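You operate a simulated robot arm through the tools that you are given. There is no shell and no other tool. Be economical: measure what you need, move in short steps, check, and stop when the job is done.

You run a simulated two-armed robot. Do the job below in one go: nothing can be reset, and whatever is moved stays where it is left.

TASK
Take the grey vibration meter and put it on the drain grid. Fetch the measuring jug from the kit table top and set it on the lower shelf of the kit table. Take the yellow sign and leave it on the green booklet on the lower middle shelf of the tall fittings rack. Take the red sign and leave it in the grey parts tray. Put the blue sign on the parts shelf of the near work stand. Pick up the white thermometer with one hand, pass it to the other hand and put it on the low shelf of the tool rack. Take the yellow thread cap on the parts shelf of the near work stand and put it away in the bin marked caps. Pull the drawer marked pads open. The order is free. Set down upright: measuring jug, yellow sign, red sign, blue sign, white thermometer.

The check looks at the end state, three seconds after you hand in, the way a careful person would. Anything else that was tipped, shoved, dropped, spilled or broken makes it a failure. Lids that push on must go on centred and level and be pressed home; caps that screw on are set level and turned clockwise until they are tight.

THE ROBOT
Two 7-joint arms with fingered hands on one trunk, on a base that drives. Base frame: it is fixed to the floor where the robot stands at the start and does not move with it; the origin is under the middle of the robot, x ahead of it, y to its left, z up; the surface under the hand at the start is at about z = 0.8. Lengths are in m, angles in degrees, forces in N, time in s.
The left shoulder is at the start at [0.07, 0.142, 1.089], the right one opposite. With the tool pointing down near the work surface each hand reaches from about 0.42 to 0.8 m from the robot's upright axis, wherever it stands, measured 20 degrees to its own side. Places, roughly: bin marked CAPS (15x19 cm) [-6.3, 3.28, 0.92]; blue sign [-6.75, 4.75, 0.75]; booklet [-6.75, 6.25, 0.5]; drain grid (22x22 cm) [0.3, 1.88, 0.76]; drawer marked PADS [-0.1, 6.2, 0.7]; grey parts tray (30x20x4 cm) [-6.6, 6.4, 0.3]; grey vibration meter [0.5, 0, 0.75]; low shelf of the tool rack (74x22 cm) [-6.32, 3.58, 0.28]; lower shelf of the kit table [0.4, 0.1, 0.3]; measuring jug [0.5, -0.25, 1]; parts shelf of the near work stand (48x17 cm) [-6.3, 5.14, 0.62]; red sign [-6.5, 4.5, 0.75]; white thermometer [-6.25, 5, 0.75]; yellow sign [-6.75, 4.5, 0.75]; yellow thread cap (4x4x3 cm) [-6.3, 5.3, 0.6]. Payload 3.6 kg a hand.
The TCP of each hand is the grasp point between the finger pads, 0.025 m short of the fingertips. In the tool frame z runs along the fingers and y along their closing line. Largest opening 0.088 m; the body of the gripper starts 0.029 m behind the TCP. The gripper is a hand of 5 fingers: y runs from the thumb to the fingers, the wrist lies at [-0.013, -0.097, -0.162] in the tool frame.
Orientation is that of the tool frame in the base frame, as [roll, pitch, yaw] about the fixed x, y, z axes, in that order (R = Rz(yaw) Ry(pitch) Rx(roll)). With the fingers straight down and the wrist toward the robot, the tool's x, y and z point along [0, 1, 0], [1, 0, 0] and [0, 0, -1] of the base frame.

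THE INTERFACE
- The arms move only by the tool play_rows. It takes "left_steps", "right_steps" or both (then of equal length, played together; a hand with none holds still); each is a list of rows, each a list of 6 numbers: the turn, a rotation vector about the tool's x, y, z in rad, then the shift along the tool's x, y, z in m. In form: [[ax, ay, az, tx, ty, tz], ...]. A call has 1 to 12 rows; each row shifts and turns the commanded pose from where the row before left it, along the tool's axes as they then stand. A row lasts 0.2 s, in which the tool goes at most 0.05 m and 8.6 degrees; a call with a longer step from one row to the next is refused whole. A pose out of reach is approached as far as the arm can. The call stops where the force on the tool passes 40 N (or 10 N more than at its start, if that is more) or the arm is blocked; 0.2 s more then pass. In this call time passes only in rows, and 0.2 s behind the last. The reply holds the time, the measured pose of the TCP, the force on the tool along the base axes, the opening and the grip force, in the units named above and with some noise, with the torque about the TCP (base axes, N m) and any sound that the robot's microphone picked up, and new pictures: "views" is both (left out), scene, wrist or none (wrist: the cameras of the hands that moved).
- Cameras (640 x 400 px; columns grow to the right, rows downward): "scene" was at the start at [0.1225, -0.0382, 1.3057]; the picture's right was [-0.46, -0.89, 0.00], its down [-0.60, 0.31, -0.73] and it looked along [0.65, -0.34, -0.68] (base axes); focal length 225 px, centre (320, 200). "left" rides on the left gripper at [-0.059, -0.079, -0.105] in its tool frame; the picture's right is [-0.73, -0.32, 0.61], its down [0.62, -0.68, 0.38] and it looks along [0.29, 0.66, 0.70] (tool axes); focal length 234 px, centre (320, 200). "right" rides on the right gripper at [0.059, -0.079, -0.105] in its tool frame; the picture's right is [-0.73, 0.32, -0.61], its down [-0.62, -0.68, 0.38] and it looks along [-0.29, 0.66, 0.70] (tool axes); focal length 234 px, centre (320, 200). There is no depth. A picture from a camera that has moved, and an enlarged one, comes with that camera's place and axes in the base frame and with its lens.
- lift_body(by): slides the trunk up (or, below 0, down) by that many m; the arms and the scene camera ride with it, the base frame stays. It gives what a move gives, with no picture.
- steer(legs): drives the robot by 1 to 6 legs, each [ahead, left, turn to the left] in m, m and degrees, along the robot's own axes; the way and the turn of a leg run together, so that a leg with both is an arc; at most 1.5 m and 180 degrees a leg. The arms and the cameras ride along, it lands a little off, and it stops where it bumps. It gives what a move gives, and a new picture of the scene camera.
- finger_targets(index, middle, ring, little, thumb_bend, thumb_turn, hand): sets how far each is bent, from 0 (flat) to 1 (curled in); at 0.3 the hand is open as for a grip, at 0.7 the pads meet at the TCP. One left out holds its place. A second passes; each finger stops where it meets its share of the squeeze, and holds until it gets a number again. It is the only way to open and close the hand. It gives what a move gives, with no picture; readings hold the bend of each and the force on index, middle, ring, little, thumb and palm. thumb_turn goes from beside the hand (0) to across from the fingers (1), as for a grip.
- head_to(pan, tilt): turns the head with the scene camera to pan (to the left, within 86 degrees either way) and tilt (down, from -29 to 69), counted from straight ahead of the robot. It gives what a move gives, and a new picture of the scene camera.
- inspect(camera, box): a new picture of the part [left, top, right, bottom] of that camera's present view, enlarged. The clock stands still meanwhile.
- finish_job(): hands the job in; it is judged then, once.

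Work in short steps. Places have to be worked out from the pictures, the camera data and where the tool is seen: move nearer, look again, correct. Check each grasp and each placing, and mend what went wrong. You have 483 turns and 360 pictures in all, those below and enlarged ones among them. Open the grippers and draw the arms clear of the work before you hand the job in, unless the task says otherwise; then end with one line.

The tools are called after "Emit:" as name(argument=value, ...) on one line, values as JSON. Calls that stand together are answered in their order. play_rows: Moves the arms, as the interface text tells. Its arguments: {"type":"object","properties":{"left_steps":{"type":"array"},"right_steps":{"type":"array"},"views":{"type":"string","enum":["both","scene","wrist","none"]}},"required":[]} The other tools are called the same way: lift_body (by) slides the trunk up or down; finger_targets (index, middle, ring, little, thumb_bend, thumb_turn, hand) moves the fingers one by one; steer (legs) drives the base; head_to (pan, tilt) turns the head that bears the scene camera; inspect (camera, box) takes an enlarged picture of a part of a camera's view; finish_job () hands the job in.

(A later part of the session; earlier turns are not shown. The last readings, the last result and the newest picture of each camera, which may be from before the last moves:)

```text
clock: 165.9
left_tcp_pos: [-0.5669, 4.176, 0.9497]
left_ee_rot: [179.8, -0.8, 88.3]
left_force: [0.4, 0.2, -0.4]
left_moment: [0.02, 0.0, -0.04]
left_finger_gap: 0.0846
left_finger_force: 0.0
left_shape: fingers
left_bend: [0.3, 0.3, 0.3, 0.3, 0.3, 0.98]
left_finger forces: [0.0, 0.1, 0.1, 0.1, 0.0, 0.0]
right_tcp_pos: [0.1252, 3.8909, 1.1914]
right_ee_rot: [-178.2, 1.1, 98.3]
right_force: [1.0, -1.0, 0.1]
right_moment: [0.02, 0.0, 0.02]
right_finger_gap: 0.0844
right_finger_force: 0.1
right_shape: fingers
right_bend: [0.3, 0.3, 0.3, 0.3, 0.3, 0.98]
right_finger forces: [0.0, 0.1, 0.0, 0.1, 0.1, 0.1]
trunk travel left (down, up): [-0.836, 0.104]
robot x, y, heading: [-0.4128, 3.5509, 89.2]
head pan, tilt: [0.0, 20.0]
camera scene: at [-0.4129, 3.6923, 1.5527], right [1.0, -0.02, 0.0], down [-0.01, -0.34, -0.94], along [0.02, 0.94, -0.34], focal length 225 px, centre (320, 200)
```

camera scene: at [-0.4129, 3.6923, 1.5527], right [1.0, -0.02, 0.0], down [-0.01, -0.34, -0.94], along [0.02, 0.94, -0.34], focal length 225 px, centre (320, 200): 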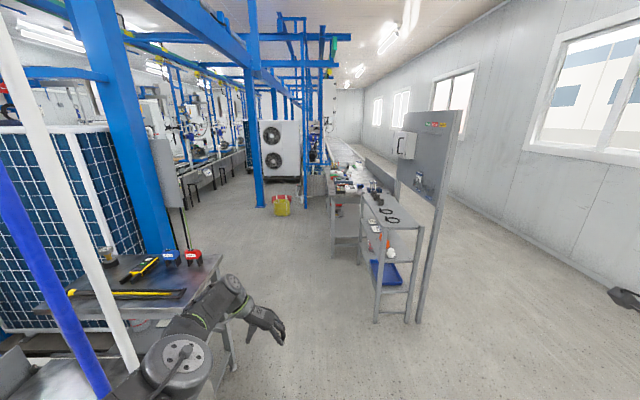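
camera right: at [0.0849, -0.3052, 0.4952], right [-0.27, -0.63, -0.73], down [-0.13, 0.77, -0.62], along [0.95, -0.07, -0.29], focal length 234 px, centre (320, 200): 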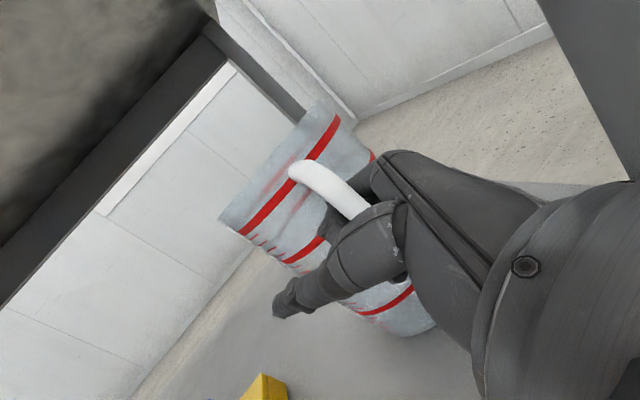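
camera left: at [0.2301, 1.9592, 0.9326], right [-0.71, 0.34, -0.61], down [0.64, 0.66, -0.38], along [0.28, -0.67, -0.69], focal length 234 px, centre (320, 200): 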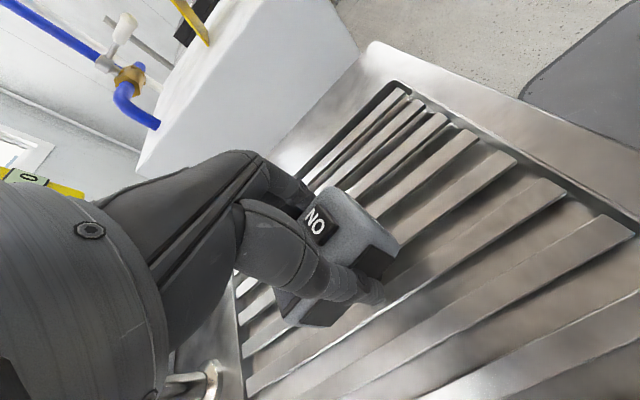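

The PADS drawer seems to be in the bench starting at y≈6 with its face toward the aisle. I continue straight.

Emit:
steer(legs=[[1.3, 0, 0.5], [0.75, 0.2, 0]])

Emit:
head_to(pan=-60, tilt=35)

```text
clock: 176.3
left_tcp_pos: [-0.7476, 6.2461, 0.949]
left_ee_rot: [179.7, -0.8, 88.6]
left_force: [0.0, 0.1, 0.0]
left_moment: [0.01, -0.02, -0.04]
left_finger_gap: 0.0847
left_finger_force: 0.0
left_shape: fingers
left_bend: [0.3, 0.3, 0.3, 0.3, 0.3, 0.98]
left_finger forces: [0.0, 0.1, 0.0, 0.0, 0.1, 0.1]
right_tcp_pos: [-0.0558, 5.9633, 1.1915]
right_ee_rot: [-178.4, 1.1, 98.6]
right_force: [0.2, 0.2, -0.4]
right_moment: [0.0, -0.03, -0.04]
right_finger_gap: 0.0844
right_finger_force: 0.0
right_shape: fingers
right_bend: [0.3, 0.3, 0.3, 0.3, 0.3, 0.98]
right_finger forces: [0.0, 0.1, 0.0, 0.1, 0.0, 0.1]
trunk travel left (down, up): [-0.836, 0.104]
robot x, y, heading: [-0.5942, 5.6175, 89.1]
head pan, tilt: [0.0, 20.0]
camera scene: at [-0.5916, 5.7633, 1.5527], right [1.0, -0.01, 0.0], down [0.0, -0.34, -0.94], along [0.01, 0.94, -0.34], focal length 225 px, centre (320, 200)
```

scene: 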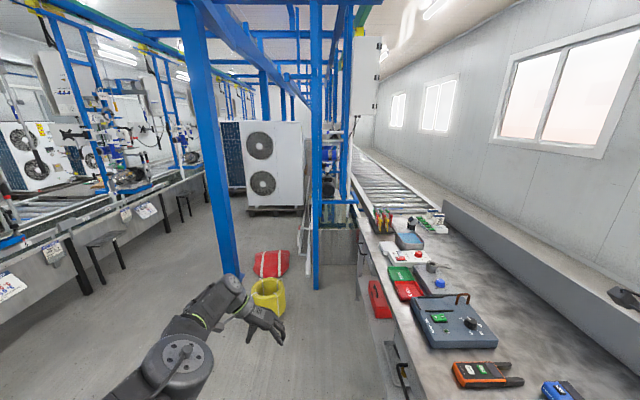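

```text
clock: 177.7
left_tcp_pos: [-0.7481, 6.2478, 0.9476]
left_ee_rot: [179.8, -0.8, 88.5]
left_force: [-1.2, 1.1, -0.6]
left_moment: [0.02, -0.04, 0.0]
left_finger_gap: 0.0849
left_finger_force: 0.1
left_shape: fingers
left_bend: [0.3, 0.3, 0.3, 0.3, 0.3, 0.98]
left_finger forces: [0.1, 0.1, 0.0, 0.0, 0.0, 0.1]
right_tcp_pos: [-0.0552, 5.9638, 1.1912]
right_ee_rot: [-178.3, 1.1, 98.7]
right_force: [-0.5, -0.9, 0.3]
right_moment: [0.02, 0.01, -0.05]
right_finger_gap: 0.0844
right_finger_force: 0.2
right_shape: fingers
right_bend: [0.3, 0.3, 0.3, 0.3, 0.3, 0.98]
right_finger forces: [0.1, 0.1, 0.0, 0.0, 0.0, 0.1]
trunk travel left (down, up): [-0.836, 0.104]
robot x, y, heading: [-0.5906, 5.6197, 89.1]
head pan, tilt: [-60.0, 35.0]
camera scene: at [-0.5162, 5.7144, 1.5287], right [0.49, -0.87, 0.0], down [-0.5, -0.28, -0.82], along [0.71, 0.4, -0.57], focal length 225 px, centre (320, 200)
```

scene: 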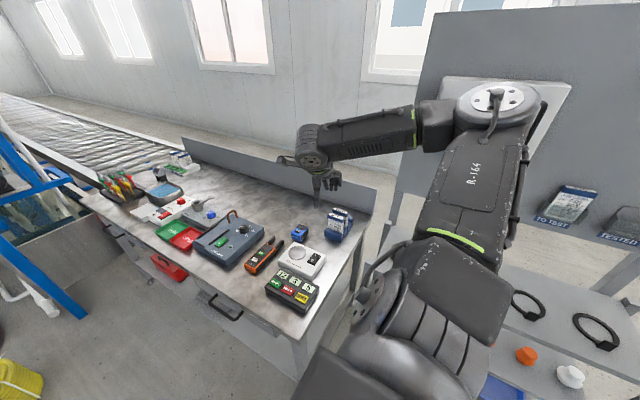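

I reposition to face the bench front from x≈-0.95.

Emit:
steer(legs=[[0.6, 0.42, 0], [0, 0, -89]])

Emit:
head_to(pan=0, tilt=40)

```text
clock: 185.4
left_tcp_pos: [-0.3806, 6.4109, 0.9488]
left_ee_rot: [179.8, -0.8, 0.6]
left_force: [0.2, -0.3, 0.0]
left_moment: [0.01, -0.03, 0.0]
left_finger_gap: 0.085
left_finger_force: 0.0
left_shape: fingers
left_bend: [0.3, 0.3, 0.3, 0.3, 0.3, 0.98]
left_finger forces: [0.0, 0.0, 0.1, 0.1, 0.0, 0.1]
right_tcp_pos: [-0.6372, 5.7077, 1.1917]
right_ee_rot: [-178.3, 1.2, 10.8]
right_force: [-0.6, -0.5, 0.4]
right_moment: [0.02, -0.01, -0.01]
right_finger_gap: 0.0844
right_finger_force: 0.0
right_shape: fingers
right_bend: [0.3, 0.3, 0.3, 0.3, 0.3, 0.98]
right_finger forces: [0.0, 0.0, 0.0, 0.0, 0.0, 0.0]
trunk travel left (down, up): [-0.836, 0.104]
robot x, y, heading: [-0.9979, 6.2301, 1.5]
head pan, tilt: [-60.0, 35.0]
camera scene: at [-0.9063, 6.1589, 1.5287], right [-0.85, -0.52, 0.0], down [-0.3, 0.49, -0.82], along [0.43, -0.7, -0.57], focal length 225 px, centre (320, 200)
```

scene: 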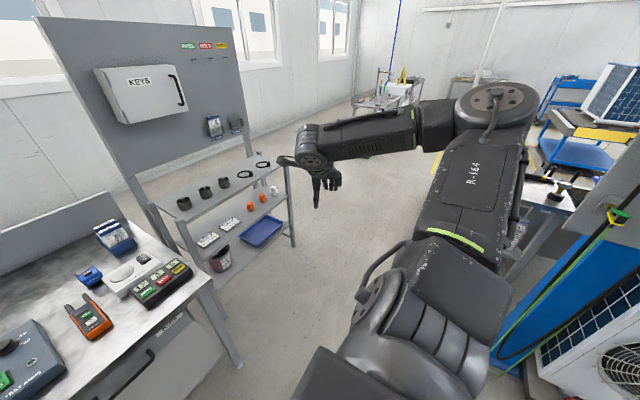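

```text
clock: 186.7
left_tcp_pos: [-0.3809, 6.412, 0.9486]
left_ee_rot: [179.8, -0.7, 0.7]
left_force: [0.2, 0.4, -0.1]
left_moment: [-0.03, 0.01, 0.0]
left_finger_gap: 0.0845
left_finger_force: 0.1
left_shape: fingers
left_bend: [0.3, 0.3, 0.3, 0.3, 0.3, 0.98]
left_finger forces: [0.0, 0.0, 0.1, 0.1, 0.0, 0.0]
right_tcp_pos: [-0.6385, 5.7089, 1.1927]
right_ee_rot: [-178.3, 1.1, 10.7]
right_force: [0.5, -0.2, -0.9]
right_moment: [0.01, 0.0, -0.05]
right_finger_gap: 0.0845
right_finger_force: 0.0
right_shape: fingers
right_bend: [0.3, 0.3, 0.3, 0.3, 0.3, 0.98]
right_finger forces: [0.0, 0.0, 0.0, 0.0, 0.0, 0.0]
trunk travel left (down, up): [-0.836, 0.104]
robot x, y, heading: [-1.0012, 6.2338, 1.3]
head pan, tilt: [0.0, 40.0]
camera scene: at [-0.8673, 6.2358, 1.5212], right [0.02, -1.0, 0.0], down [-0.64, -0.02, -0.77], along [0.77, 0.02, -0.64], focal length 225 px, centre (320, 200)
```

scene: 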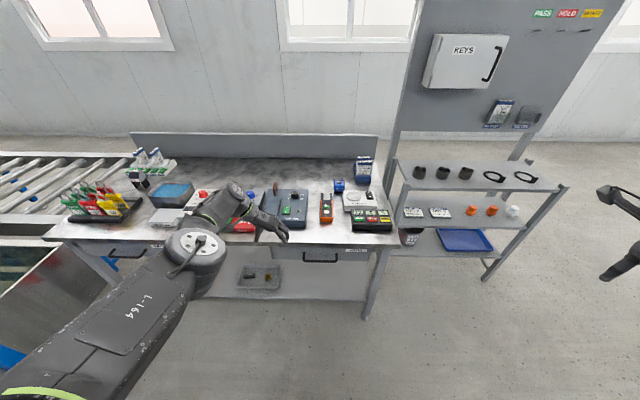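

Emit:
inspect(camera="scene", box=[240, 220, 400, 300])

Emit:
inspect(camera="scene", box=[40, 220, 200, 300])

```text
4.00 times, centred on (320, 260) of scene
camera zoom: at [-0.8673, 6.2358, 1.5212], right [0.02, -1.0, 0.0], down [-0.64, -0.02, -0.77], along [0.77, 0.02, -0.64], focal length 899 px, centre (320, -40)
```

zoom: 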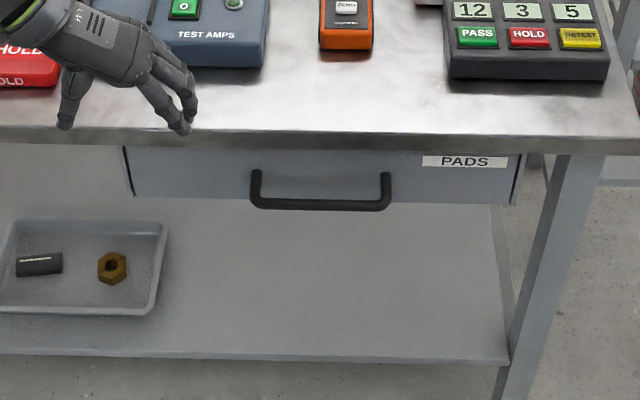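

```text
4.00 times, centred on (120, 260) of scene
camera zoom: at [-0.8673, 6.2358, 1.5212], right [0.02, -1.0, 0.0], down [-0.64, -0.02, -0.77], along [0.77, 0.02, -0.64], focal length 899 px, centre (1120, -40)
```

zoom: 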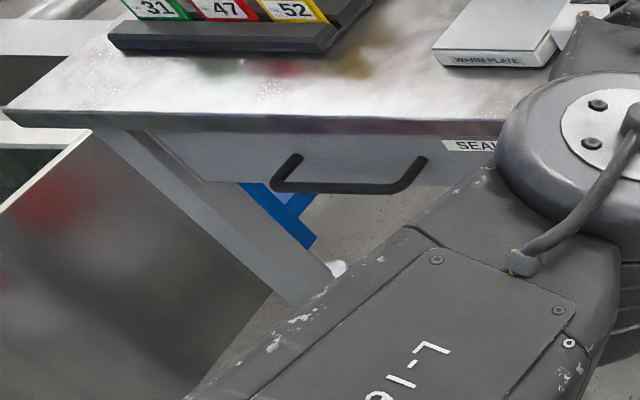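

PADS drawer found; handle bar ≈(-0.30, 6.25, 0.715), along y. I back up a little and turn the left hand to point forward with fingers above, thumb below.

Emit:
steer(legs=[[-0.2, 0, -1.3]])

Emit:
play_rows(left_steps=[[0, 0, -0.143, 0, 0, 0], [0, 0, -0.143, 0, 0, 0], [0, 0, -0.143, 0, 0, 0], [0, 0, -0.143, 0, 0, 0], [0, 0, -0.143, 0, 0, 0], [0, 0, -0.143, 0, 0, 0], [0, 0, -0.143, 0, 0, 0], [0, 0, -0.143, 0, 0, 0], [0, 0, -0.143, 0, 0, 0], [0, 0, -0.143, 0, 0, 0], [0, 0, -0.143, 0, 0, 0]], views="none")

Emit:
play_rows(left_steps=[[-0.143, 0, 0, 0, 0, 0], [-0.143, 0, 0, 0, 0, 0], [-0.143, 0, 0, 0, 0, 0], [-0.143, 0, 0, 0, 0, 0], [-0.143, 0, 0, 0, 0, 0], [-0.143, 0, 0, 0, 0, 0], [-0.143, 0, 0, 0, 0, 0], [-0.143, 0, 0, 0, 0, 0], [-0.143, 0, 0, 0, 0, 0], [-0.143, 0, 0, 0, 0, 0], [-0.143, 0, 0, 0, 0, 0]], views="scene")

```text
clock: 188.3
left_tcp_pos: [-0.5763, 6.394, 0.9459]
left_ee_rot: [179.8, -0.7, -0.7]
left_force: [1.4, 0.0, 0.4]
left_moment: [0.03, 0.0, 0.0]
left_finger_gap: 0.0849
left_finger_force: 0.0
left_shape: fingers
left_bend: [0.3, 0.3, 0.3, 0.3, 0.3, 0.98]
left_finger forces: [0.1, 0.0, 0.1, 0.1, 0.0, 0.0]
right_tcp_pos: [-0.8473, 5.6971, 1.1902]
right_ee_rot: [-178.3, 1.1, 9.4]
right_force: [0.1, -1.6, 0.1]
right_moment: [0.02, 0.04, 0.05]
right_finger_gap: 0.0846
right_finger_force: 0.1
right_shape: fingers
right_bend: [0.3, 0.3, 0.3, 0.3, 0.3, 0.98]
right_finger forces: [0.0, 0.0, 0.1, 0.0, 0.0, 0.0]
trunk travel left (down, up): [-0.836, 0.104]
robot x, y, heading: [-1.2058, 6.2327, -0.1]
head pan, tilt: [0.0, 40.0]
camera scene: at [-1.0646, 6.2304, 1.5208], right [0.0, -1.0, 0.0], down [-0.64, 0.0, -0.76], along [0.76, 0.0, -0.64], focal length 225 px, centre (320, 200)
```

scene: 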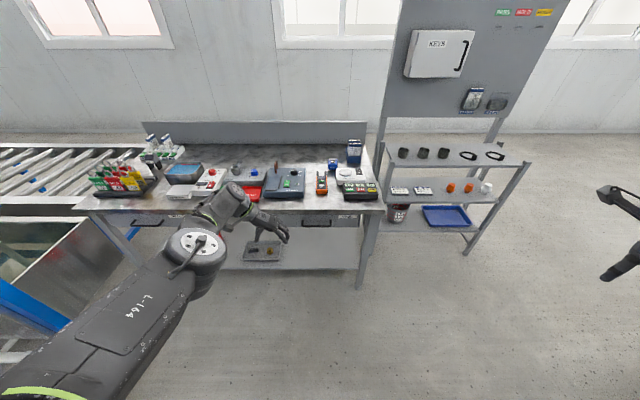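

```text
clock: 190.7
left_tcp_pos: [-0.4804, 6.401, 0.9119]
left_ee_rot: [179.2, 0.2, 89.4]
left_force: [-0.2, 0.6, 0.1]
left_moment: [-0.05, -0.01, -0.02]
left_finger_gap: 0.0848
left_finger_force: 0.0
left_shape: fingers
left_bend: [0.3, 0.3, 0.3, 0.3, 0.3, 0.98]
left_finger forces: [0.1, 0.1, 0.0, 0.0, 0.1, 0.1]
left hand out of reach, approached as far as the arm can: row 1, 2, 3, 4, 5, 6, 7, 8, 9, 10
right_tcp_pos: [-0.8503, 5.6969, 1.1916]
right_ee_rot: [-178.3, 1.1, 9.5]
right_force: [-0.2, -0.8, -0.9]
right_moment: [0.0, 0.01, -0.01]
right_finger_gap: 0.0844
right_finger_force: 0.0
right_shape: fingers
right_bend: [0.3, 0.3, 0.3, 0.3, 0.3, 0.98]
right_finger forces: [0.0, 0.1, 0.0, 0.1, 0.0, 0.0]
trunk travel left (down, up): [-0.836, 0.104]
robot x, y, heading: [-1.2005, 6.229, 0.1]
head pan, tilt: [0.0, 40.0]
```

```text
clock: 193.1
left_tcp_pos: [-0.5019, 6.4086, 0.9502]
left_ee_rot: [105.9, -1.6, 92.6]
left_force: [-0.4, -0.4, -0.8]
left_moment: [0.02, 0.01, -0.02]
left_finger_gap: 0.0848
left_finger_force: 0.1
left_shape: fingers
left_bend: [0.3, 0.3, 0.3, 0.3, 0.3, 0.98]
left_finger forces: [0.0, 0.0, 0.0, 0.1, 0.0, 0.0]
left hand out of reach, approached as far as the arm can: row 1, 2, 3, 4, 5, 7, 8, 9, 10, 11
right_tcp_pos: [-0.8501, 5.6969, 1.1904]
right_ee_rot: [-178.3, 1.1, 9.4]
right_force: [0.2, 1.0, 1.3]
right_moment: [0.01, 0.01, 0.04]
right_finger_gap: 0.0847
right_finger_force: 0.0
right_shape: fingers
right_bend: [0.3, 0.3, 0.3, 0.3, 0.3, 0.98]
right_finger forces: [0.0, 0.0, 0.0, 0.1, 0.0, 0.0]
trunk travel left (down, up): [-0.836, 0.104]
robot x, y, heading: [-1.2001, 6.228, 0.1]
head pan, tilt: [0.0, 40.0]
camera scene: at [-1.0676, 6.2304, 1.5212], right [0.0, -1.0, 0.0], down [-0.64, 0.0, -0.77], along [0.77, 0.0, -0.64], focal length 225 px, centre (320, 200)
```

scene: 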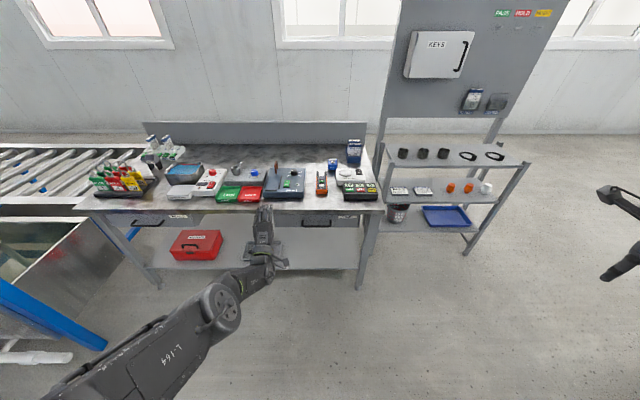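

Emit:
lift_body(by=-0.25)

Emit:
play_rows(left_steps=[[0, 0, 0, -0.04, 0, -0.02], [0, 0, 0, -0.04, 0, -0.02], [0, 0, 0, -0.04, 0, -0.02], [-0.06, 0, 0, -0.03, 0, -0.02], [-0.06, 0, 0, 0, 0, 0], [-0.06, 0, 0, 0, 0, 0], [-0.06, 0, 0, 0, 0, 0], [-0.04, 0, -0.04, 0, 0, 0]])

```text
clock: 195.7
left_tcp_pos: [-0.502, 6.4085, 0.6995]
left_ee_rot: [106.0, -1.6, 92.7]
left_force: [0.8, -0.2, -0.4]
left_moment: [0.0, -0.04, -0.01]
left_finger_gap: 0.0848
left_finger_force: 0.1
left_shape: fingers
left_bend: [0.3, 0.3, 0.3, 0.3, 0.3, 0.98]
left_finger forces: [0.0, 0.1, 0.0, 0.0, 0.1, 0.0]
right_tcp_pos: [-0.8512, 5.6976, 0.9415]
right_ee_rot: [-178.4, 1.1, 9.4]
right_force: [1.0, -0.1, -0.1]
right_moment: [-0.01, -0.02, 0.02]
right_finger_gap: 0.0844
right_finger_force: 0.1
right_shape: fingers
right_bend: [0.3, 0.3, 0.3, 0.3, 0.3, 0.98]
right_finger forces: [0.0, 0.0, 0.0, 0.0, 0.1, 0.1]
trunk travel left (down, up): [-0.586, 0.354]
robot x, y, heading: [-1.2029, 6.2295, 0.1]
head pan, tilt: [0.0, 40.0]
```

```text
clock: 197.5
left_tcp_pos: [-0.5735, 6.2634, 0.7351]
left_ee_rot: [90.0, 0.7, 92.7]
left_force: [-0.2, 0.5, 0.6]
left_moment: [0.02, 0.0, 0.0]
left_finger_gap: 0.0845
left_finger_force: 0.0
left_shape: fingers
left_bend: [0.3, 0.3, 0.3, 0.3, 0.3, 0.98]
left_finger forces: [0.0, 0.0, 0.0, 0.0, 0.0, 0.0]
left hand out of reach, approached as far as the arm can: row 7, 8
right_tcp_pos: [-0.8513, 5.6976, 0.9417]
right_ee_rot: [-178.4, 1.2, 9.4]
right_force: [-0.1, 0.0, 0.6]
right_moment: [0.01, -0.01, 0.03]
right_finger_gap: 0.0846
right_finger_force: 0.0
right_shape: fingers
right_bend: [0.3, 0.3, 0.3, 0.3, 0.3, 0.98]
right_finger forces: [0.0, 0.1, 0.0, 0.1, 0.1, 0.0]
trunk travel left (down, up): [-0.586, 0.354]
robot x, y, heading: [-1.2048, 6.2299, 0.1]
head pan, tilt: [0.0, 40.0]
camera scene: at [-1.0678, 6.2305, 1.2712], right [0.0, -1.0, 0.0], down [-0.64, 0.0, -0.77], along [0.77, 0.0, -0.64], focal length 225 px, centre (320, 200)
camera left: at [-0.6741, 6.1981, 0.6567], right [0.64, -0.7, -0.31], down [0.35, 0.63, -0.69], along [0.68, 0.33, 0.65], focal length 234 px, centre (320, 200)
```

scene: 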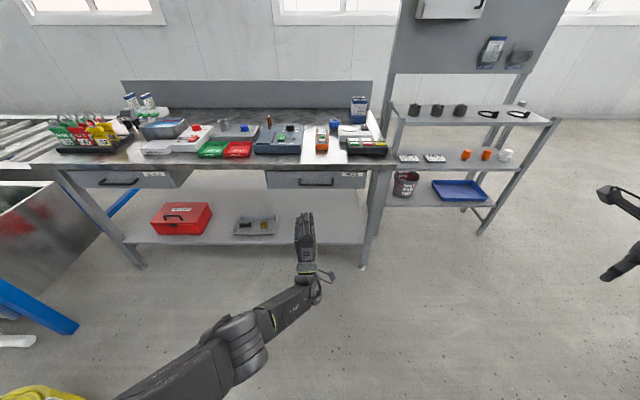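
left: 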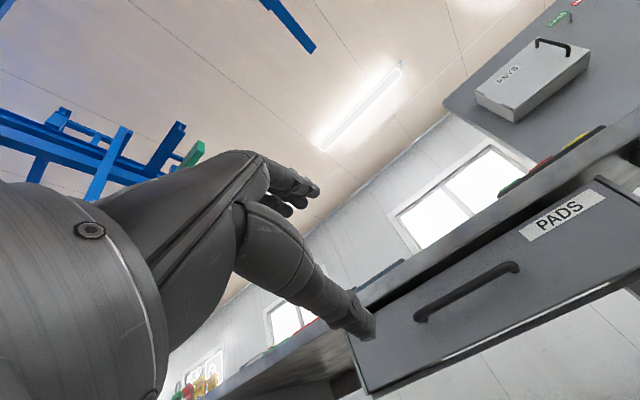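

Handle centre triangulates to (-0.293, 6.243, 0.715). I drive 0.2 forward, then fine-tune with the arm.

Emit:
steer(legs=[[0.2, 0, 0]])

Emit:
play_rows(left_steps=[[0, 0, 0, -0.01, -0.01, 0.01], [0, 0, 0, -0.008, -0.008, 0.01]])

```text
clock: 199.1
left_tcp_pos: [-0.3748, 6.2634, 0.7347]
left_ee_rot: [90.0, 0.8, 92.5]
left_force: [0.9, 0.5, -0.7]
left_moment: [0.03, -0.01, -0.03]
left_finger_gap: 0.0848
left_finger_force: 0.1
left_shape: fingers
left_bend: [0.3, 0.3, 0.3, 0.3, 0.3, 0.98]
left_finger forces: [0.0, 0.0, 0.1, 0.0, 0.0, 0.0]
right_tcp_pos: [-0.6512, 5.6963, 0.9413]
right_ee_rot: [-178.3, 1.1, 9.4]
right_force: [0.0, 0.6, 0.6]
right_moment: [0.0, 0.02, 0.0]
right_finger_gap: 0.0846
right_finger_force: 0.0
right_shape: fingers
right_bend: [0.3, 0.3, 0.3, 0.3, 0.3, 0.98]
right_finger forces: [0.0, 0.0, 0.1, 0.0, 0.0, 0.0]
trunk travel left (down, up): [-0.586, 0.354]
robot x, y, heading: [-1.0055, 6.2274, 0.2]
head pan, tilt: [0.0, 40.0]
camera scene: at [-0.8687, 6.2307, 1.2711], right [0.0, -1.0, 0.0], down [-0.64, 0.0, -0.77], along [0.77, 0.0, -0.64], focal length 225 px, centre (320, 200)
```

scene: 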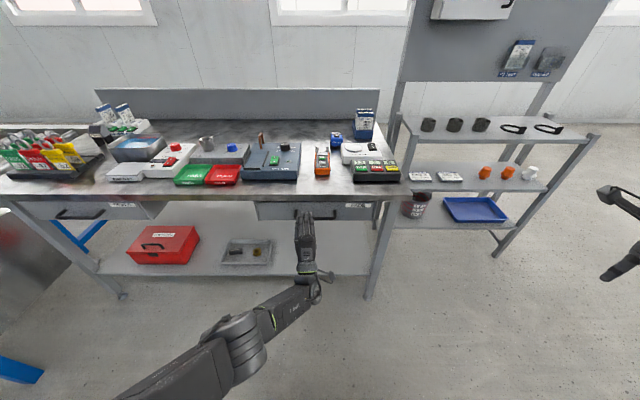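

```text
clock: 199.7
left_tcp_pos: [-0.3759, 6.2634, 0.7356]
left_ee_rot: [90.0, 0.8, 92.6]
left_force: [0.3, -0.2, 0.2]
left_moment: [-0.01, -0.03, -0.01]
left_finger_gap: 0.0851
left_finger_force: 0.0
left_shape: fingers
left_bend: [0.3, 0.3, 0.3, 0.3, 0.3, 0.98]
left_finger forces: [0.0, 0.0, 0.0, 0.1, 0.0, 0.0]
left hand out of reach, approached as far as the arm can: row 1, 2
right_tcp_pos: [-0.652, 5.6984, 0.9408]
right_ee_rot: [-178.2, 1.1, 9.4]
right_force: [-0.3, -0.3, -0.1]
right_moment: [0.01, 0.01, 0.03]
right_finger_gap: 0.0844
right_finger_force: 0.1
right_shape: fingers
right_bend: [0.3, 0.3, 0.3, 0.3, 0.3, 0.98]
right_finger forces: [0.1, 0.0, 0.1, 0.0, 0.0, 0.1]
trunk travel left (down, up): [-0.586, 0.354]
robot x, y, heading: [-1.0058, 6.2313, 0.2]
head pan, tilt: [0.0, 40.0]
camera scene: at [-0.8692, 6.2307, 1.2711], right [0.0, -1.0, 0.0], down [-0.64, 0.0, -0.77], along [0.77, 0.0, -0.64], focal length 225 px, centre (320, 200)
camera left: at [-0.4756, 6.1986, 0.6565], right [0.64, -0.7, -0.31], down [0.35, 0.63, -0.69], along [0.68, 0.33, 0.65], focal length 234 px, centre (320, 200)
```

scene: 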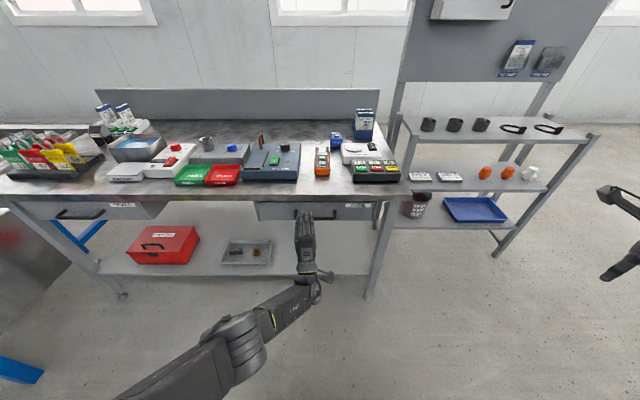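
left: 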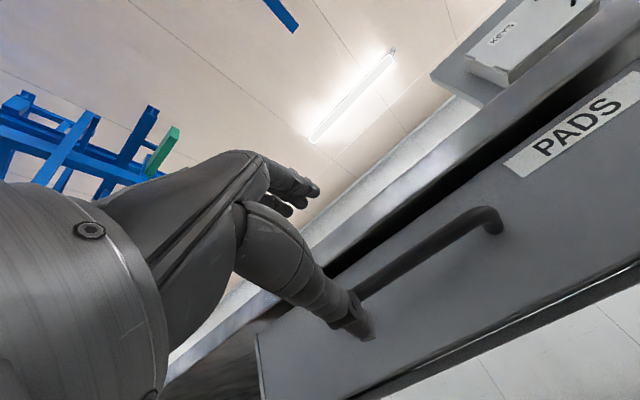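

The arm is at a joint limit, so I use base and trunk for the alignment.

Emit:
lift_body(by=-0.02)

Emit:
steer(legs=[[0.05, -0.02, 0]])

Emit:
inspect(camera="left", box=[200, 100, 600, 400])

```text
clock: 200.3
left_tcp_pos: [-0.3748, 6.2645, 0.715]
left_ee_rot: [90.0, 0.7, 92.6]
left_force: [0.7, 0.6, -0.1]
left_moment: [-0.01, 0.02, 0.04]
left_finger_gap: 0.0846
left_finger_force: 0.1
left_shape: fingers
left_bend: [0.3, 0.3, 0.3, 0.3, 0.3, 0.98]
left_finger forces: [0.1, 0.0, 0.0, 0.0, 0.1, 0.0]
right_tcp_pos: [-0.6513, 5.6975, 0.9216]
right_ee_rot: [-178.5, 1.1, 9.4]
right_force: [-0.1, -0.6, 0.5]
right_moment: [0.0, 0.0, 0.02]
right_finger_gap: 0.0847
right_finger_force: 0.1
right_shape: fingers
right_bend: [0.3, 0.3, 0.3, 0.3, 0.3, 0.98]
right_finger forces: [0.0, 0.0, 0.0, 0.0, 0.1, 0.0]
trunk travel left (down, up): [-0.566, 0.374]
robot x, y, heading: [-1.002, 6.2296, -0.0]
head pan, tilt: [0.0, 40.0]
```

```text
clock: 201.3
left_tcp_pos: [-0.3251, 6.2432, 0.7141]
left_ee_rot: [90.1, 0.5, 92.6]
left_force: [0.2, -0.9, -0.6]
left_moment: [0.02, -0.03, 0.02]
left_finger_gap: 0.0849
left_finger_force: 0.1
left_shape: fingers
left_bend: [0.3, 0.3, 0.3, 0.3, 0.3, 0.98]
left_finger forces: [0.0, 0.0, 0.0, 0.1, 0.1, 0.0]
right_tcp_pos: [-0.6034, 5.6757, 0.9206]
right_ee_rot: [-178.3, 1.2, 9.3]
right_force: [-0.3, -1.0, -0.2]
right_moment: [0.03, 0.01, 0.0]
right_finger_gap: 0.0845
right_finger_force: 0.0
right_shape: fingers
right_bend: [0.3, 0.3, 0.3, 0.3, 0.3, 0.98]
right_finger forces: [0.1, 0.0, 0.0, 0.0, 0.1, 0.0]
trunk travel left (down, up): [-0.566, 0.374]
robot x, y, heading: [-0.9552, 6.2103, 0.0]
head pan, tilt: [0.0, 40.0]
camera scene: at [-0.8193, 6.21, 1.251], right [0.0, -1.0, 0.0], down [-0.64, 0.0, -0.77], along [0.77, 0.0, -0.64], focal length 225 px, centre (320, 200)
```

scene: 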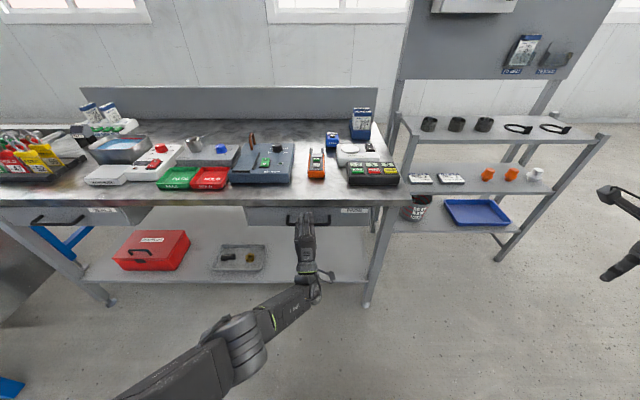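

```text
1.33 times, centred on (400, 250) of left
camera zoom: at [-0.4264, 6.1776, 0.6359], right [0.64, -0.7, -0.32], down [0.35, 0.63, -0.69], along [0.68, 0.33, 0.65], focal length 312 px, centre (213, 133)
```

zoom: 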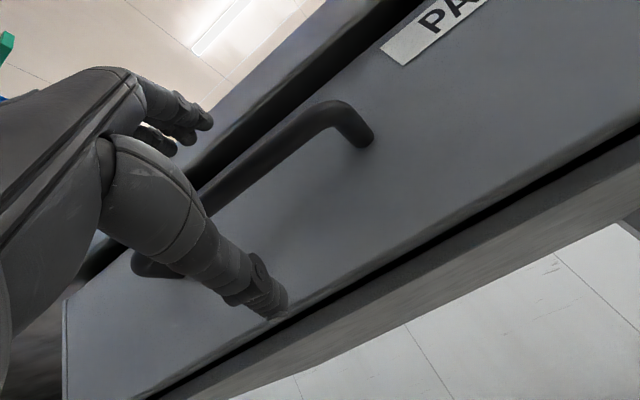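

Bar is centred vertically. I half-close, advance 3 cm, and grip.

Emit:
finger_targets(hand="left", index=0.45, middle=0.45, ring=0.45, little=0.45, thumb_bend=0.45)

Emit:
steer(legs=[[0.028, 0, 0]])

Emit:
finger_targets(hand="left", index=0.85, middle=0.85, ring=0.85, little=0.85, thumb_bend=0.8)

Emit:
inspect(camera="left", box=[200, 100, 600, 400])

```text
clock: 202.3
left_tcp_pos: [-0.3244, 6.2432, 0.715]
left_ee_rot: [90.0, 0.8, 92.5]
left_force: [0.4, -0.4, 1.0]
left_moment: [0.0, 0.04, 0.04]
left_finger_gap: 0.053
left_finger_force: 0.1
left_shape: fingers
left_bend: [0.45, 0.45, 0.45, 0.45, 0.45, 0.99]
left_finger forces: [0.1, 0.0, 0.1, 0.0, 0.0, 0.1]
right_tcp_pos: [-0.6035, 5.6769, 0.9217]
right_ee_rot: [-178.3, 1.1, 9.3]
right_force: [0.5, 0.6, -0.1]
right_moment: [0.01, 0.03, -0.02]
right_finger_gap: 0.0846
right_finger_force: 0.1
right_shape: fingers
right_bend: [0.3, 0.3, 0.3, 0.3, 0.3, 0.98]
right_finger forces: [0.0, 0.0, 0.0, 0.0, 0.0, 0.0]
trunk travel left (down, up): [-0.566, 0.374]
robot x, y, heading: [-0.9574, 6.2117, 0.3]
head pan, tilt: [0.0, 40.0]
```

```text
clock: 203.1
left_tcp_pos: [-0.2944, 6.2434, 0.7145]
left_ee_rot: [90.1, 0.7, 92.6]
left_force: [-5.0, 0.4, 0.6]
left_moment: [0.03, -0.17, 0.02]
left_finger_gap: 0.0529
left_finger_force: 2.1
left_shape: fingers
left_bend: [0.45, 0.44, 0.45, 0.45, 0.45, 0.99]
left_finger forces: [0.0, 4.2, 0.0, 0.0, 0.0, 0.0]
right_tcp_pos: [-0.5742, 5.6776, 0.9208]
right_ee_rot: [-178.2, 1.1, 9.3]
right_force: [-1.0, -1.2, 0.7]
right_moment: [0.01, 0.02, 0.01]
right_finger_gap: 0.0848
right_finger_force: 0.0
right_shape: fingers
right_bend: [0.3, 0.3, 0.3, 0.3, 0.3, 0.98]
right_finger forces: [0.1, 0.0, 0.0, 0.0, 0.1, 0.0]
trunk travel left (down, up): [-0.566, 0.374]
robot x, y, heading: [-0.9227, 6.2127, 0.1]
head pan, tilt: [0.0, 40.0]
camera scene: at [-0.7899, 6.2105, 1.2509], right [0.0, -1.0, 0.0], down [-0.64, 0.0, -0.76], along [0.76, 0.0, -0.64], focal length 225 px, centre (320, 200)
```

scene: 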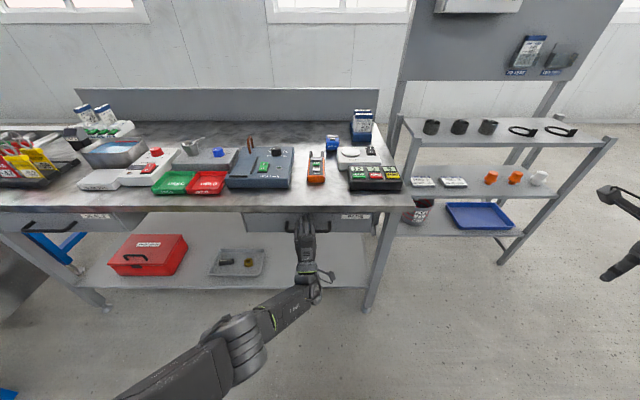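

```text
clock: 204.1
left_tcp_pos: [-0.2974, 6.243, 0.7162]
left_ee_rot: [89.9, 0.7, 92.4]
left_force: [2.7, 3.1, 9.4]
left_moment: [0.39, 0.27, -0.57]
left_finger_gap: 0.0003
left_finger_force: 23.2
left_shape: fingers
left_bend: [0.77, 0.82, 0.84, 0.79, 0.76, 1.0]
left_finger forces: [0.0, 0.0, 5.5, 15.2, 25.3, 0.1]
right_tcp_pos: [-0.5766, 5.6763, 0.922]
right_ee_rot: [-178.5, 0.9, 9.4]
right_force: [-0.4, 0.0, 0.5]
right_moment: [-0.02, -0.03, 0.01]
right_finger_gap: 0.0847
right_finger_force: 0.1
right_shape: fingers
right_bend: [0.3, 0.3, 0.3, 0.3, 0.3, 0.98]
right_finger forces: [0.0, 0.1, 0.0, 0.0, 0.1, 0.0]
trunk travel left (down, up): [-0.566, 0.374]
robot x, y, heading: [-0.9244, 6.2141, -0.0]
head pan, tilt: [0.0, 40.0]
```

```text
1.33 times, centred on (400, 250) of left
camera zoom: at [-0.3985, 6.1779, 0.6375], right [0.64, -0.7, -0.31], down [0.36, 0.63, -0.69], along [0.68, 0.33, 0.65], focal length 312 px, centre (213, 133)
```

zoom: 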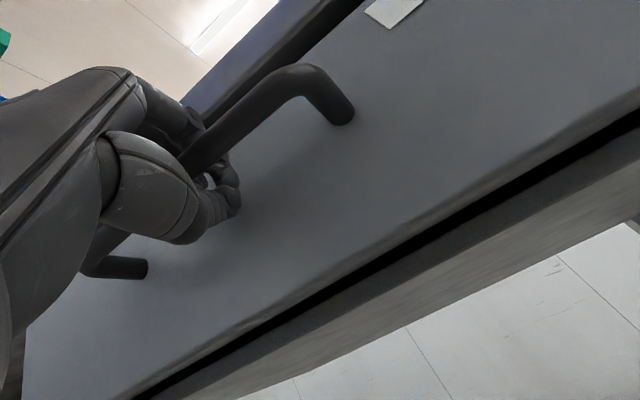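

The fingers wrap the bar. I pull by driving backward.

Emit:
steer(legs=[[-0.15, 0, 0]])

```text
clock: 205.5
left_tcp_pos: [-0.4465, 6.2445, 0.7173]
left_ee_rot: [89.9, 0.6, 92.8]
left_force: [0.6, -3.6, 4.5]
left_moment: [0.28, 0.27, -0.63]
left_finger_gap: 0.0001
left_finger_force: 26.3
left_shape: fingers
left_bend: [0.78, 0.84, 0.84, 0.79, 0.77, 1.0]
left_finger forces: [0.1, 0.0, 7.1, 16.9, 28.6, 0.1]
right_tcp_pos: [-0.7234, 5.6775, 0.9223]
right_ee_rot: [-178.3, 0.9, 9.6]
right_force: [-0.5, -0.7, -0.4]
right_moment: [0.0, -0.02, 0.01]
right_finger_gap: 0.0849
right_finger_force: 0.1
right_shape: fingers
right_bend: [0.3, 0.3, 0.3, 0.3, 0.3, 0.98]
right_finger forces: [0.1, 0.0, 0.0, 0.0, 0.0, 0.1]
trunk travel left (down, up): [-0.566, 0.374]
robot x, y, heading: [-1.0752, 6.2114, 0.5]
head pan, tilt: [0.0, 40.0]
camera scene: at [-0.9422, 6.2099, 1.2514], right [0.0, -1.0, 0.0], down [-0.64, 0.0, -0.77], along [0.77, 0.0, -0.64], focal length 225 px, centre (320, 200)
```

scene: 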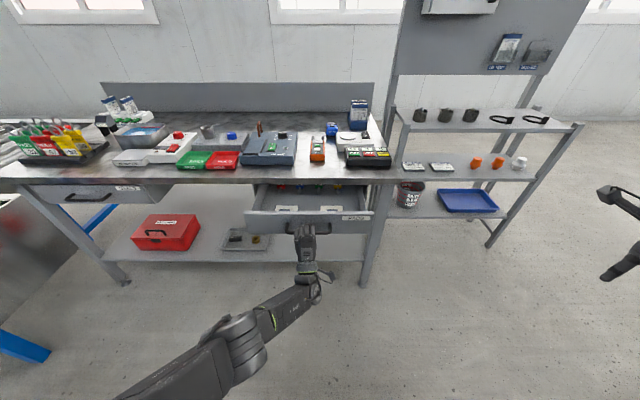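

The drawer slides open. I pull a further 15 cm.

Emit:
steer(legs=[[-0.12, 0, 0]])

```text
clock: 206.7
left_tcp_pos: [-0.5635, 6.2453, 0.717]
left_ee_rot: [89.9, 0.7, 92.7]
left_force: [1.1, 4.3, 4.4]
left_moment: [0.3, 0.27, -0.6]
left_finger_gap: 0.0
left_finger_force: 25.7
left_shape: fingers
left_bend: [0.78, 0.84, 0.84, 0.79, 0.77, 1.0]
left_finger forces: [0.0, 0.0, 6.3, 16.6, 27.8, 0.0]
right_tcp_pos: [-0.8415, 5.6776, 0.9216]
right_ee_rot: [-178.4, 1.0, 9.4]
right_force: [-0.1, -0.5, 0.3]
right_moment: [0.0, -0.01, 0.02]
right_finger_gap: 0.0843
right_finger_force: 0.0
right_shape: fingers
right_bend: [0.3, 0.3, 0.3, 0.3, 0.3, 0.98]
right_finger forces: [0.0, 0.0, 0.0, 0.1, 0.0, 0.0]
trunk travel left (down, up): [-0.566, 0.374]
robot x, y, heading: [-1.1912, 6.2084, 0.1]
head pan, tilt: [0.0, 40.0]
camera scene: at [-1.0592, 6.2106, 1.2514], right [0.0, -1.0, 0.0], down [-0.64, 0.0, -0.77], along [0.77, 0.0, -0.64], focal length 225 px, centre (320, 200)
```

scene: 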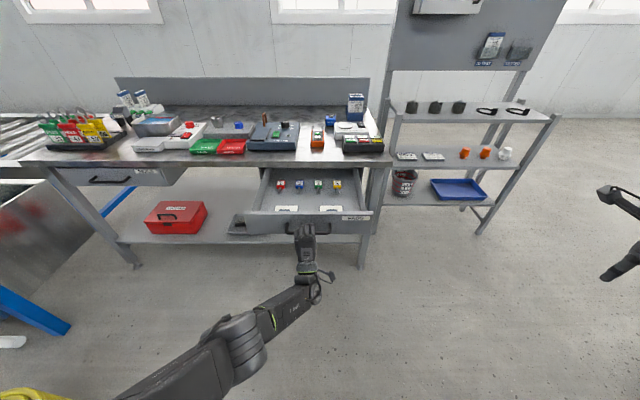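

Emit:
steer(legs=[[-0.05, 0, 0]])

```text
clock: 207.7
left_tcp_pos: [-0.5947, 6.2429, 0.7165]
left_ee_rot: [90.4, 0.7, 92.5]
left_force: [19.8, 1.9, 7.1]
left_moment: [0.28, 0.08, -0.61]
left_finger_gap: 0.0
left_finger_force: 13.1
left_shape: fingers
left_bend: [0.79, 0.84, 0.84, 0.78, 0.75, 1.0]
left_finger forces: [0.1, 0.0, 8.7, 17.6, 0.1, 0.0]
right_tcp_pos: [-0.8752, 5.6762, 0.9211]
right_ee_rot: [-178.3, 1.0, 9.5]
right_force: [-0.2, 0.5, -0.4]
right_moment: [0.02, -0.01, 0.01]
right_finger_gap: 0.0846
right_finger_force: 0.2
right_shape: fingers
right_bend: [0.3, 0.3, 0.3, 0.3, 0.3, 0.98]
right_finger forces: [0.0, 0.0, 0.0, 0.0, 0.0, 0.1]
trunk travel left (down, up): [-0.566, 0.374]
robot x, y, heading: [-1.2264, 6.2108, 0.4]
head pan, tilt: [0.0, 40.0]
stopped in leg 1: the force on the tool passed its limit at 81 N (the readings are from after the stop); the commanded pose is now the measured one
camera scene: at [-1.0925, 6.2099, 1.2509], right [0.0, -1.0, 0.0], down [-0.64, 0.0, -0.77], along [0.77, 0.0, -0.64], focal length 225 px, centre (320, 200)
```

scene: 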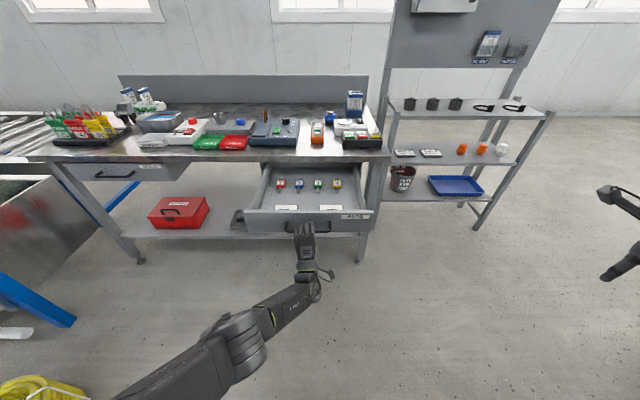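

Fully open at its stop. I release the handle and back off.

Emit:
finger_targets(hand="left", index=0.3, middle=0.3, ring=0.3, little=0.3, thumb_bend=0.3)

Emit:
inspect(camera="left", box=[200, 100, 600, 400])

```text
clock: 208.7
left_tcp_pos: [-0.5956, 6.2445, 0.7159]
left_ee_rot: [90.4, 0.7, 92.6]
left_force: [0.1, -0.1, 0.3]
left_moment: [-0.01, 0.0, -0.02]
left_finger_gap: 0.0844
left_finger_force: 0.1
left_shape: fingers
left_bend: [0.3, 0.3, 0.3, 0.3, 0.3, 0.98]
left_finger forces: [0.0, 0.0, 0.0, 0.0, 0.0, 0.1]
right_tcp_pos: [-0.8774, 5.6768, 0.922]
right_ee_rot: [-178.3, 1.1, 9.5]
right_force: [-0.4, 0.6, 0.1]
right_moment: [-0.02, 0.03, 0.02]
right_finger_gap: 0.0846
right_finger_force: 0.0
right_shape: fingers
right_bend: [0.3, 0.3, 0.3, 0.3, 0.3, 0.98]
right_finger forces: [0.1, 0.0, 0.1, 0.0, 0.0, 0.1]
trunk travel left (down, up): [-0.566, 0.374]
robot x, y, heading: [-1.229, 6.2088, -0.1]
head pan, tilt: [0.0, 40.0]
```

```text
1.33 times, centred on (400, 250) of left
camera zoom: at [-0.6981, 6.1785, 0.6384], right [0.64, -0.7, -0.32], down [0.35, 0.63, -0.69], along [0.69, 0.33, 0.65], focal length 312 px, centre (213, 133)
```

zoom: 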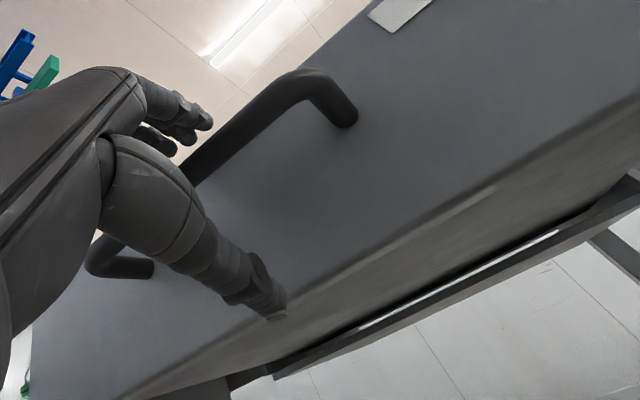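

Clear of the bar. I back away and look left and behind to plan the way to the far side (x≈-6).

Emit:
steer(legs=[[-0.2, 0, 0]])

Emit:
head_to(pan=80, tilt=15)

Emit:
head_to(pan=-80, tilt=15)

```text
clock: 210.2
left_tcp_pos: [-0.7938, 6.2396, 0.7171]
left_ee_rot: [90.3, 0.7, 92.3]
left_force: [-0.1, 0.9, -0.1]
left_moment: [-0.03, -0.01, -0.03]
left_finger_gap: 0.0847
left_finger_force: 0.0
left_shape: fingers
left_bend: [0.3, 0.3, 0.3, 0.3, 0.3, 0.98]
left_finger forces: [0.0, 0.0, 0.1, 0.1, 0.0, 0.0]
right_tcp_pos: [-1.0774, 5.6748, 0.9227]
right_ee_rot: [-178.3, 1.0, 9.1]
right_force: [-1.3, -0.4, 0.6]
right_moment: [0.0, 0.01, -0.01]
right_finger_gap: 0.0844
right_finger_force: 0.1
right_shape: fingers
right_bend: [0.3, 0.3, 0.3, 0.3, 0.3, 0.98]
right_finger forces: [0.0, 0.0, 0.0, 0.1, 0.0, 0.0]
trunk travel left (down, up): [-0.566, 0.374]
robot x, y, heading: [-1.4225, 6.2071, -0.2]
head pan, tilt: [0.0, 40.0]
camera scene: at [-1.2927, 6.2093, 1.2513], right [0.0, -1.0, 0.0], down [-0.64, 0.0, -0.77], along [0.77, 0.0, -0.64], focal length 225 px, centre (320, 200)
```

scene: 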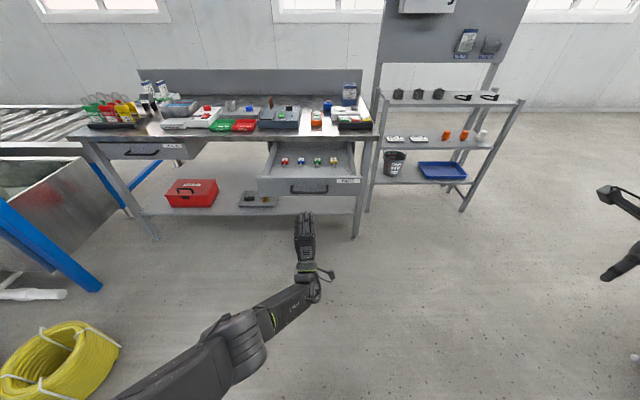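

```text
clock: 211.8
left_tcp_pos: [-0.7928, 6.2395, 0.7165]
left_ee_rot: [90.4, 0.7, 92.4]
left_force: [-0.6, -0.9, -0.6]
left_moment: [0.0, 0.0, 0.01]
left_finger_gap: 0.0842
left_finger_force: 0.0
left_shape: fingers
left_bend: [0.3, 0.3, 0.3, 0.3, 0.3, 0.98]
left_finger forces: [0.1, 0.0, 0.1, 0.0, 0.0, 0.1]
right_tcp_pos: [-1.0768, 5.6762, 0.9223]
right_ee_rot: [-178.4, 1.1, 9.1]
right_force: [-0.5, -0.2, 0.4]
right_moment: [0.02, 0.02, 0.01]
right_finger_gap: 0.0846
right_finger_force: 0.0
right_shape: fingers
right_bend: [0.3, 0.3, 0.3, 0.3, 0.3, 0.98]
right_finger forces: [0.1, 0.0, 0.0, 0.1, 0.0, 0.0]
trunk travel left (down, up): [-0.566, 0.374]
robot x, y, heading: [-1.4265, 6.2077, -0.3]
head pan, tilt: [80.0, 15.0]
camera scene: at [-1.3603, 6.3015, 1.2907], right [0.98, -0.18, 0.0], down [-0.05, -0.25, -0.97], along [0.17, 0.95, -0.26], focal length 225 px, centre (320, 200)
```

scene: 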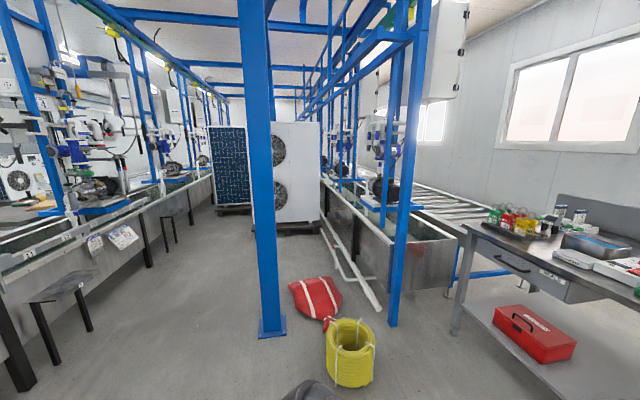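

```text
clock: 214.2
left_tcp_pos: [-0.7928, 6.2409, 0.7168]
left_ee_rot: [90.4, 0.7, 92.3]
left_force: [-0.4, 0.1, 0.4]
left_moment: [0.02, -0.01, 0.01]
left_finger_gap: 0.0844
left_finger_force: 0.0
left_shape: fingers
left_bend: [0.3, 0.3, 0.3, 0.3, 0.3, 0.98]
left_finger forces: [0.0, 0.1, 0.0, 0.2, 0.0, 0.0]
right_tcp_pos: [-1.0774, 5.6753, 0.9213]
right_ee_rot: [-178.4, 1.0, 9.2]
right_force: [0.4, 0.3, 0.0]
right_moment: [0.01, -0.02, 0.01]
right_finger_gap: 0.0843
right_finger_force: 0.1
right_shape: fingers
right_bend: [0.3, 0.3, 0.3, 0.3, 0.3, 0.98]
right_finger forces: [0.0, 0.1, 0.0, 0.0, 0.0, 0.1]
trunk travel left (down, up): [-0.566, 0.374]
robot x, y, heading: [-1.4243, 6.2097, -0.1]
head pan, tilt: [-80.0, 15.0]
camera scene: at [-1.3608, 6.1176, 1.2907], right [-0.99, -0.17, 0.0], down [-0.04, 0.26, -0.97], along [0.17, -0.95, -0.26], focal length 225 px, centre (320, 200)
```

scene: 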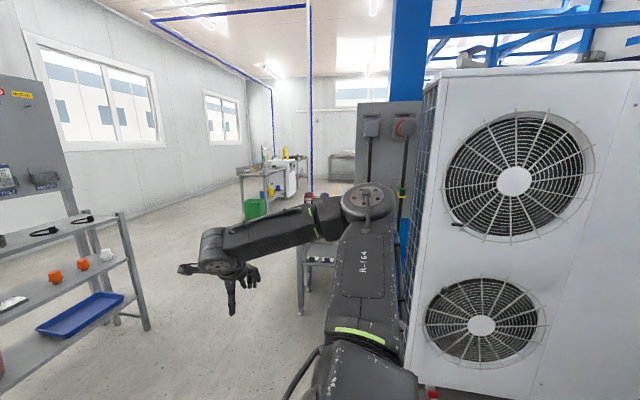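

I raise the trunk, turn left (the right is blocked by the fan unit), and reverse along the same aisle.

Emit:
lift_body(by=0.25)

Emit:
steer(legs=[[0, 0, 90], [-0.45, -0.65, 0], [-0.5, -0.35, 0]])

```text
clock: 216.8
left_tcp_pos: [-0.7939, 6.24, 0.9656]
left_ee_rot: [90.4, 0.6, 92.2]
left_force: [0.2, -0.5, -0.7]
left_moment: [0.02, 0.0, 0.01]
left_finger_gap: 0.0844
left_finger_force: 0.1
left_shape: fingers
left_bend: [0.3, 0.3, 0.3, 0.3, 0.3, 0.98]
left_finger forces: [0.0, 0.0, 0.1, 0.1, 0.1, 0.0]
right_tcp_pos: [-1.0775, 5.6737, 1.1719]
right_ee_rot: [-178.3, 1.1, 9.1]
right_force: [-0.4, -0.2, 0.4]
right_moment: [0.04, 0.0, 0.02]
right_finger_gap: 0.0844
right_finger_force: 0.1
right_shape: fingers
right_bend: [0.3, 0.3, 0.3, 0.3, 0.3, 0.98]
right_finger forces: [0.1, 0.0, 0.1, 0.0, 0.0, 0.0]
trunk travel left (down, up): [-0.816, 0.124]
robot x, y, heading: [-1.4262, 6.2059, -0.2]
head pan, tilt: [-80.0, 15.0]
```

```text
clock: 228.0
left_tcp_pos: [-0.4606, 5.8386, 0.9662]
left_ee_rot: [90.4, 0.6, -179.9]
left_force: [-0.3, 0.1, 0.0]
left_moment: [-0.01, 0.01, 0.03]
left_finger_gap: 0.0845
left_finger_force: 0.1
left_shape: fingers
left_bend: [0.3, 0.3, 0.3, 0.3, 0.3, 0.98]
left_finger forces: [0.0, 0.0, 0.0, 0.0, 0.0, 0.1]
right_tcp_pos: [0.0916, 5.532, 1.1709]
right_ee_rot: [-178.4, 1.1, 96.7]
right_force: [-1.0, 0.0, -0.6]
right_moment: [0.02, -0.01, 0.01]
right_finger_gap: 0.0847
right_finger_force: 0.1
right_shape: fingers
right_bend: [0.3, 0.3, 0.3, 0.3, 0.3, 0.98]
right_finger forces: [0.1, 0.0, 0.0, 0.0, 0.1, 0.0]
trunk travel left (down, up): [-0.816, 0.124]
robot x, y, heading: [-0.4532, 5.2066, 87.4]
head pan, tilt: [-80.0, 15.0]
camera scene: at [-0.3625, 5.269, 1.5407], right [0.13, -0.99, 0.0], down [-0.26, -0.03, -0.97], along [0.96, 0.13, -0.26], focal length 225 px, centre (320, 200)
```

scene: 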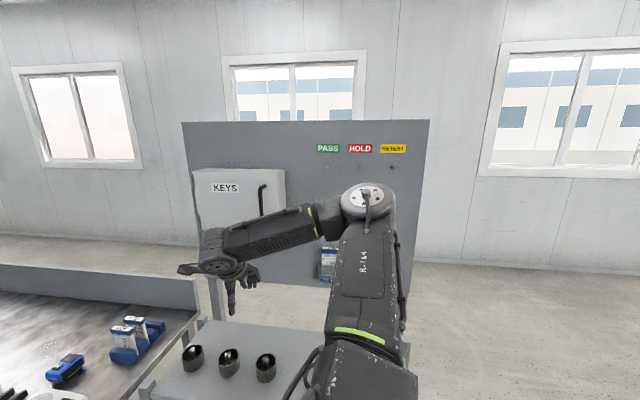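

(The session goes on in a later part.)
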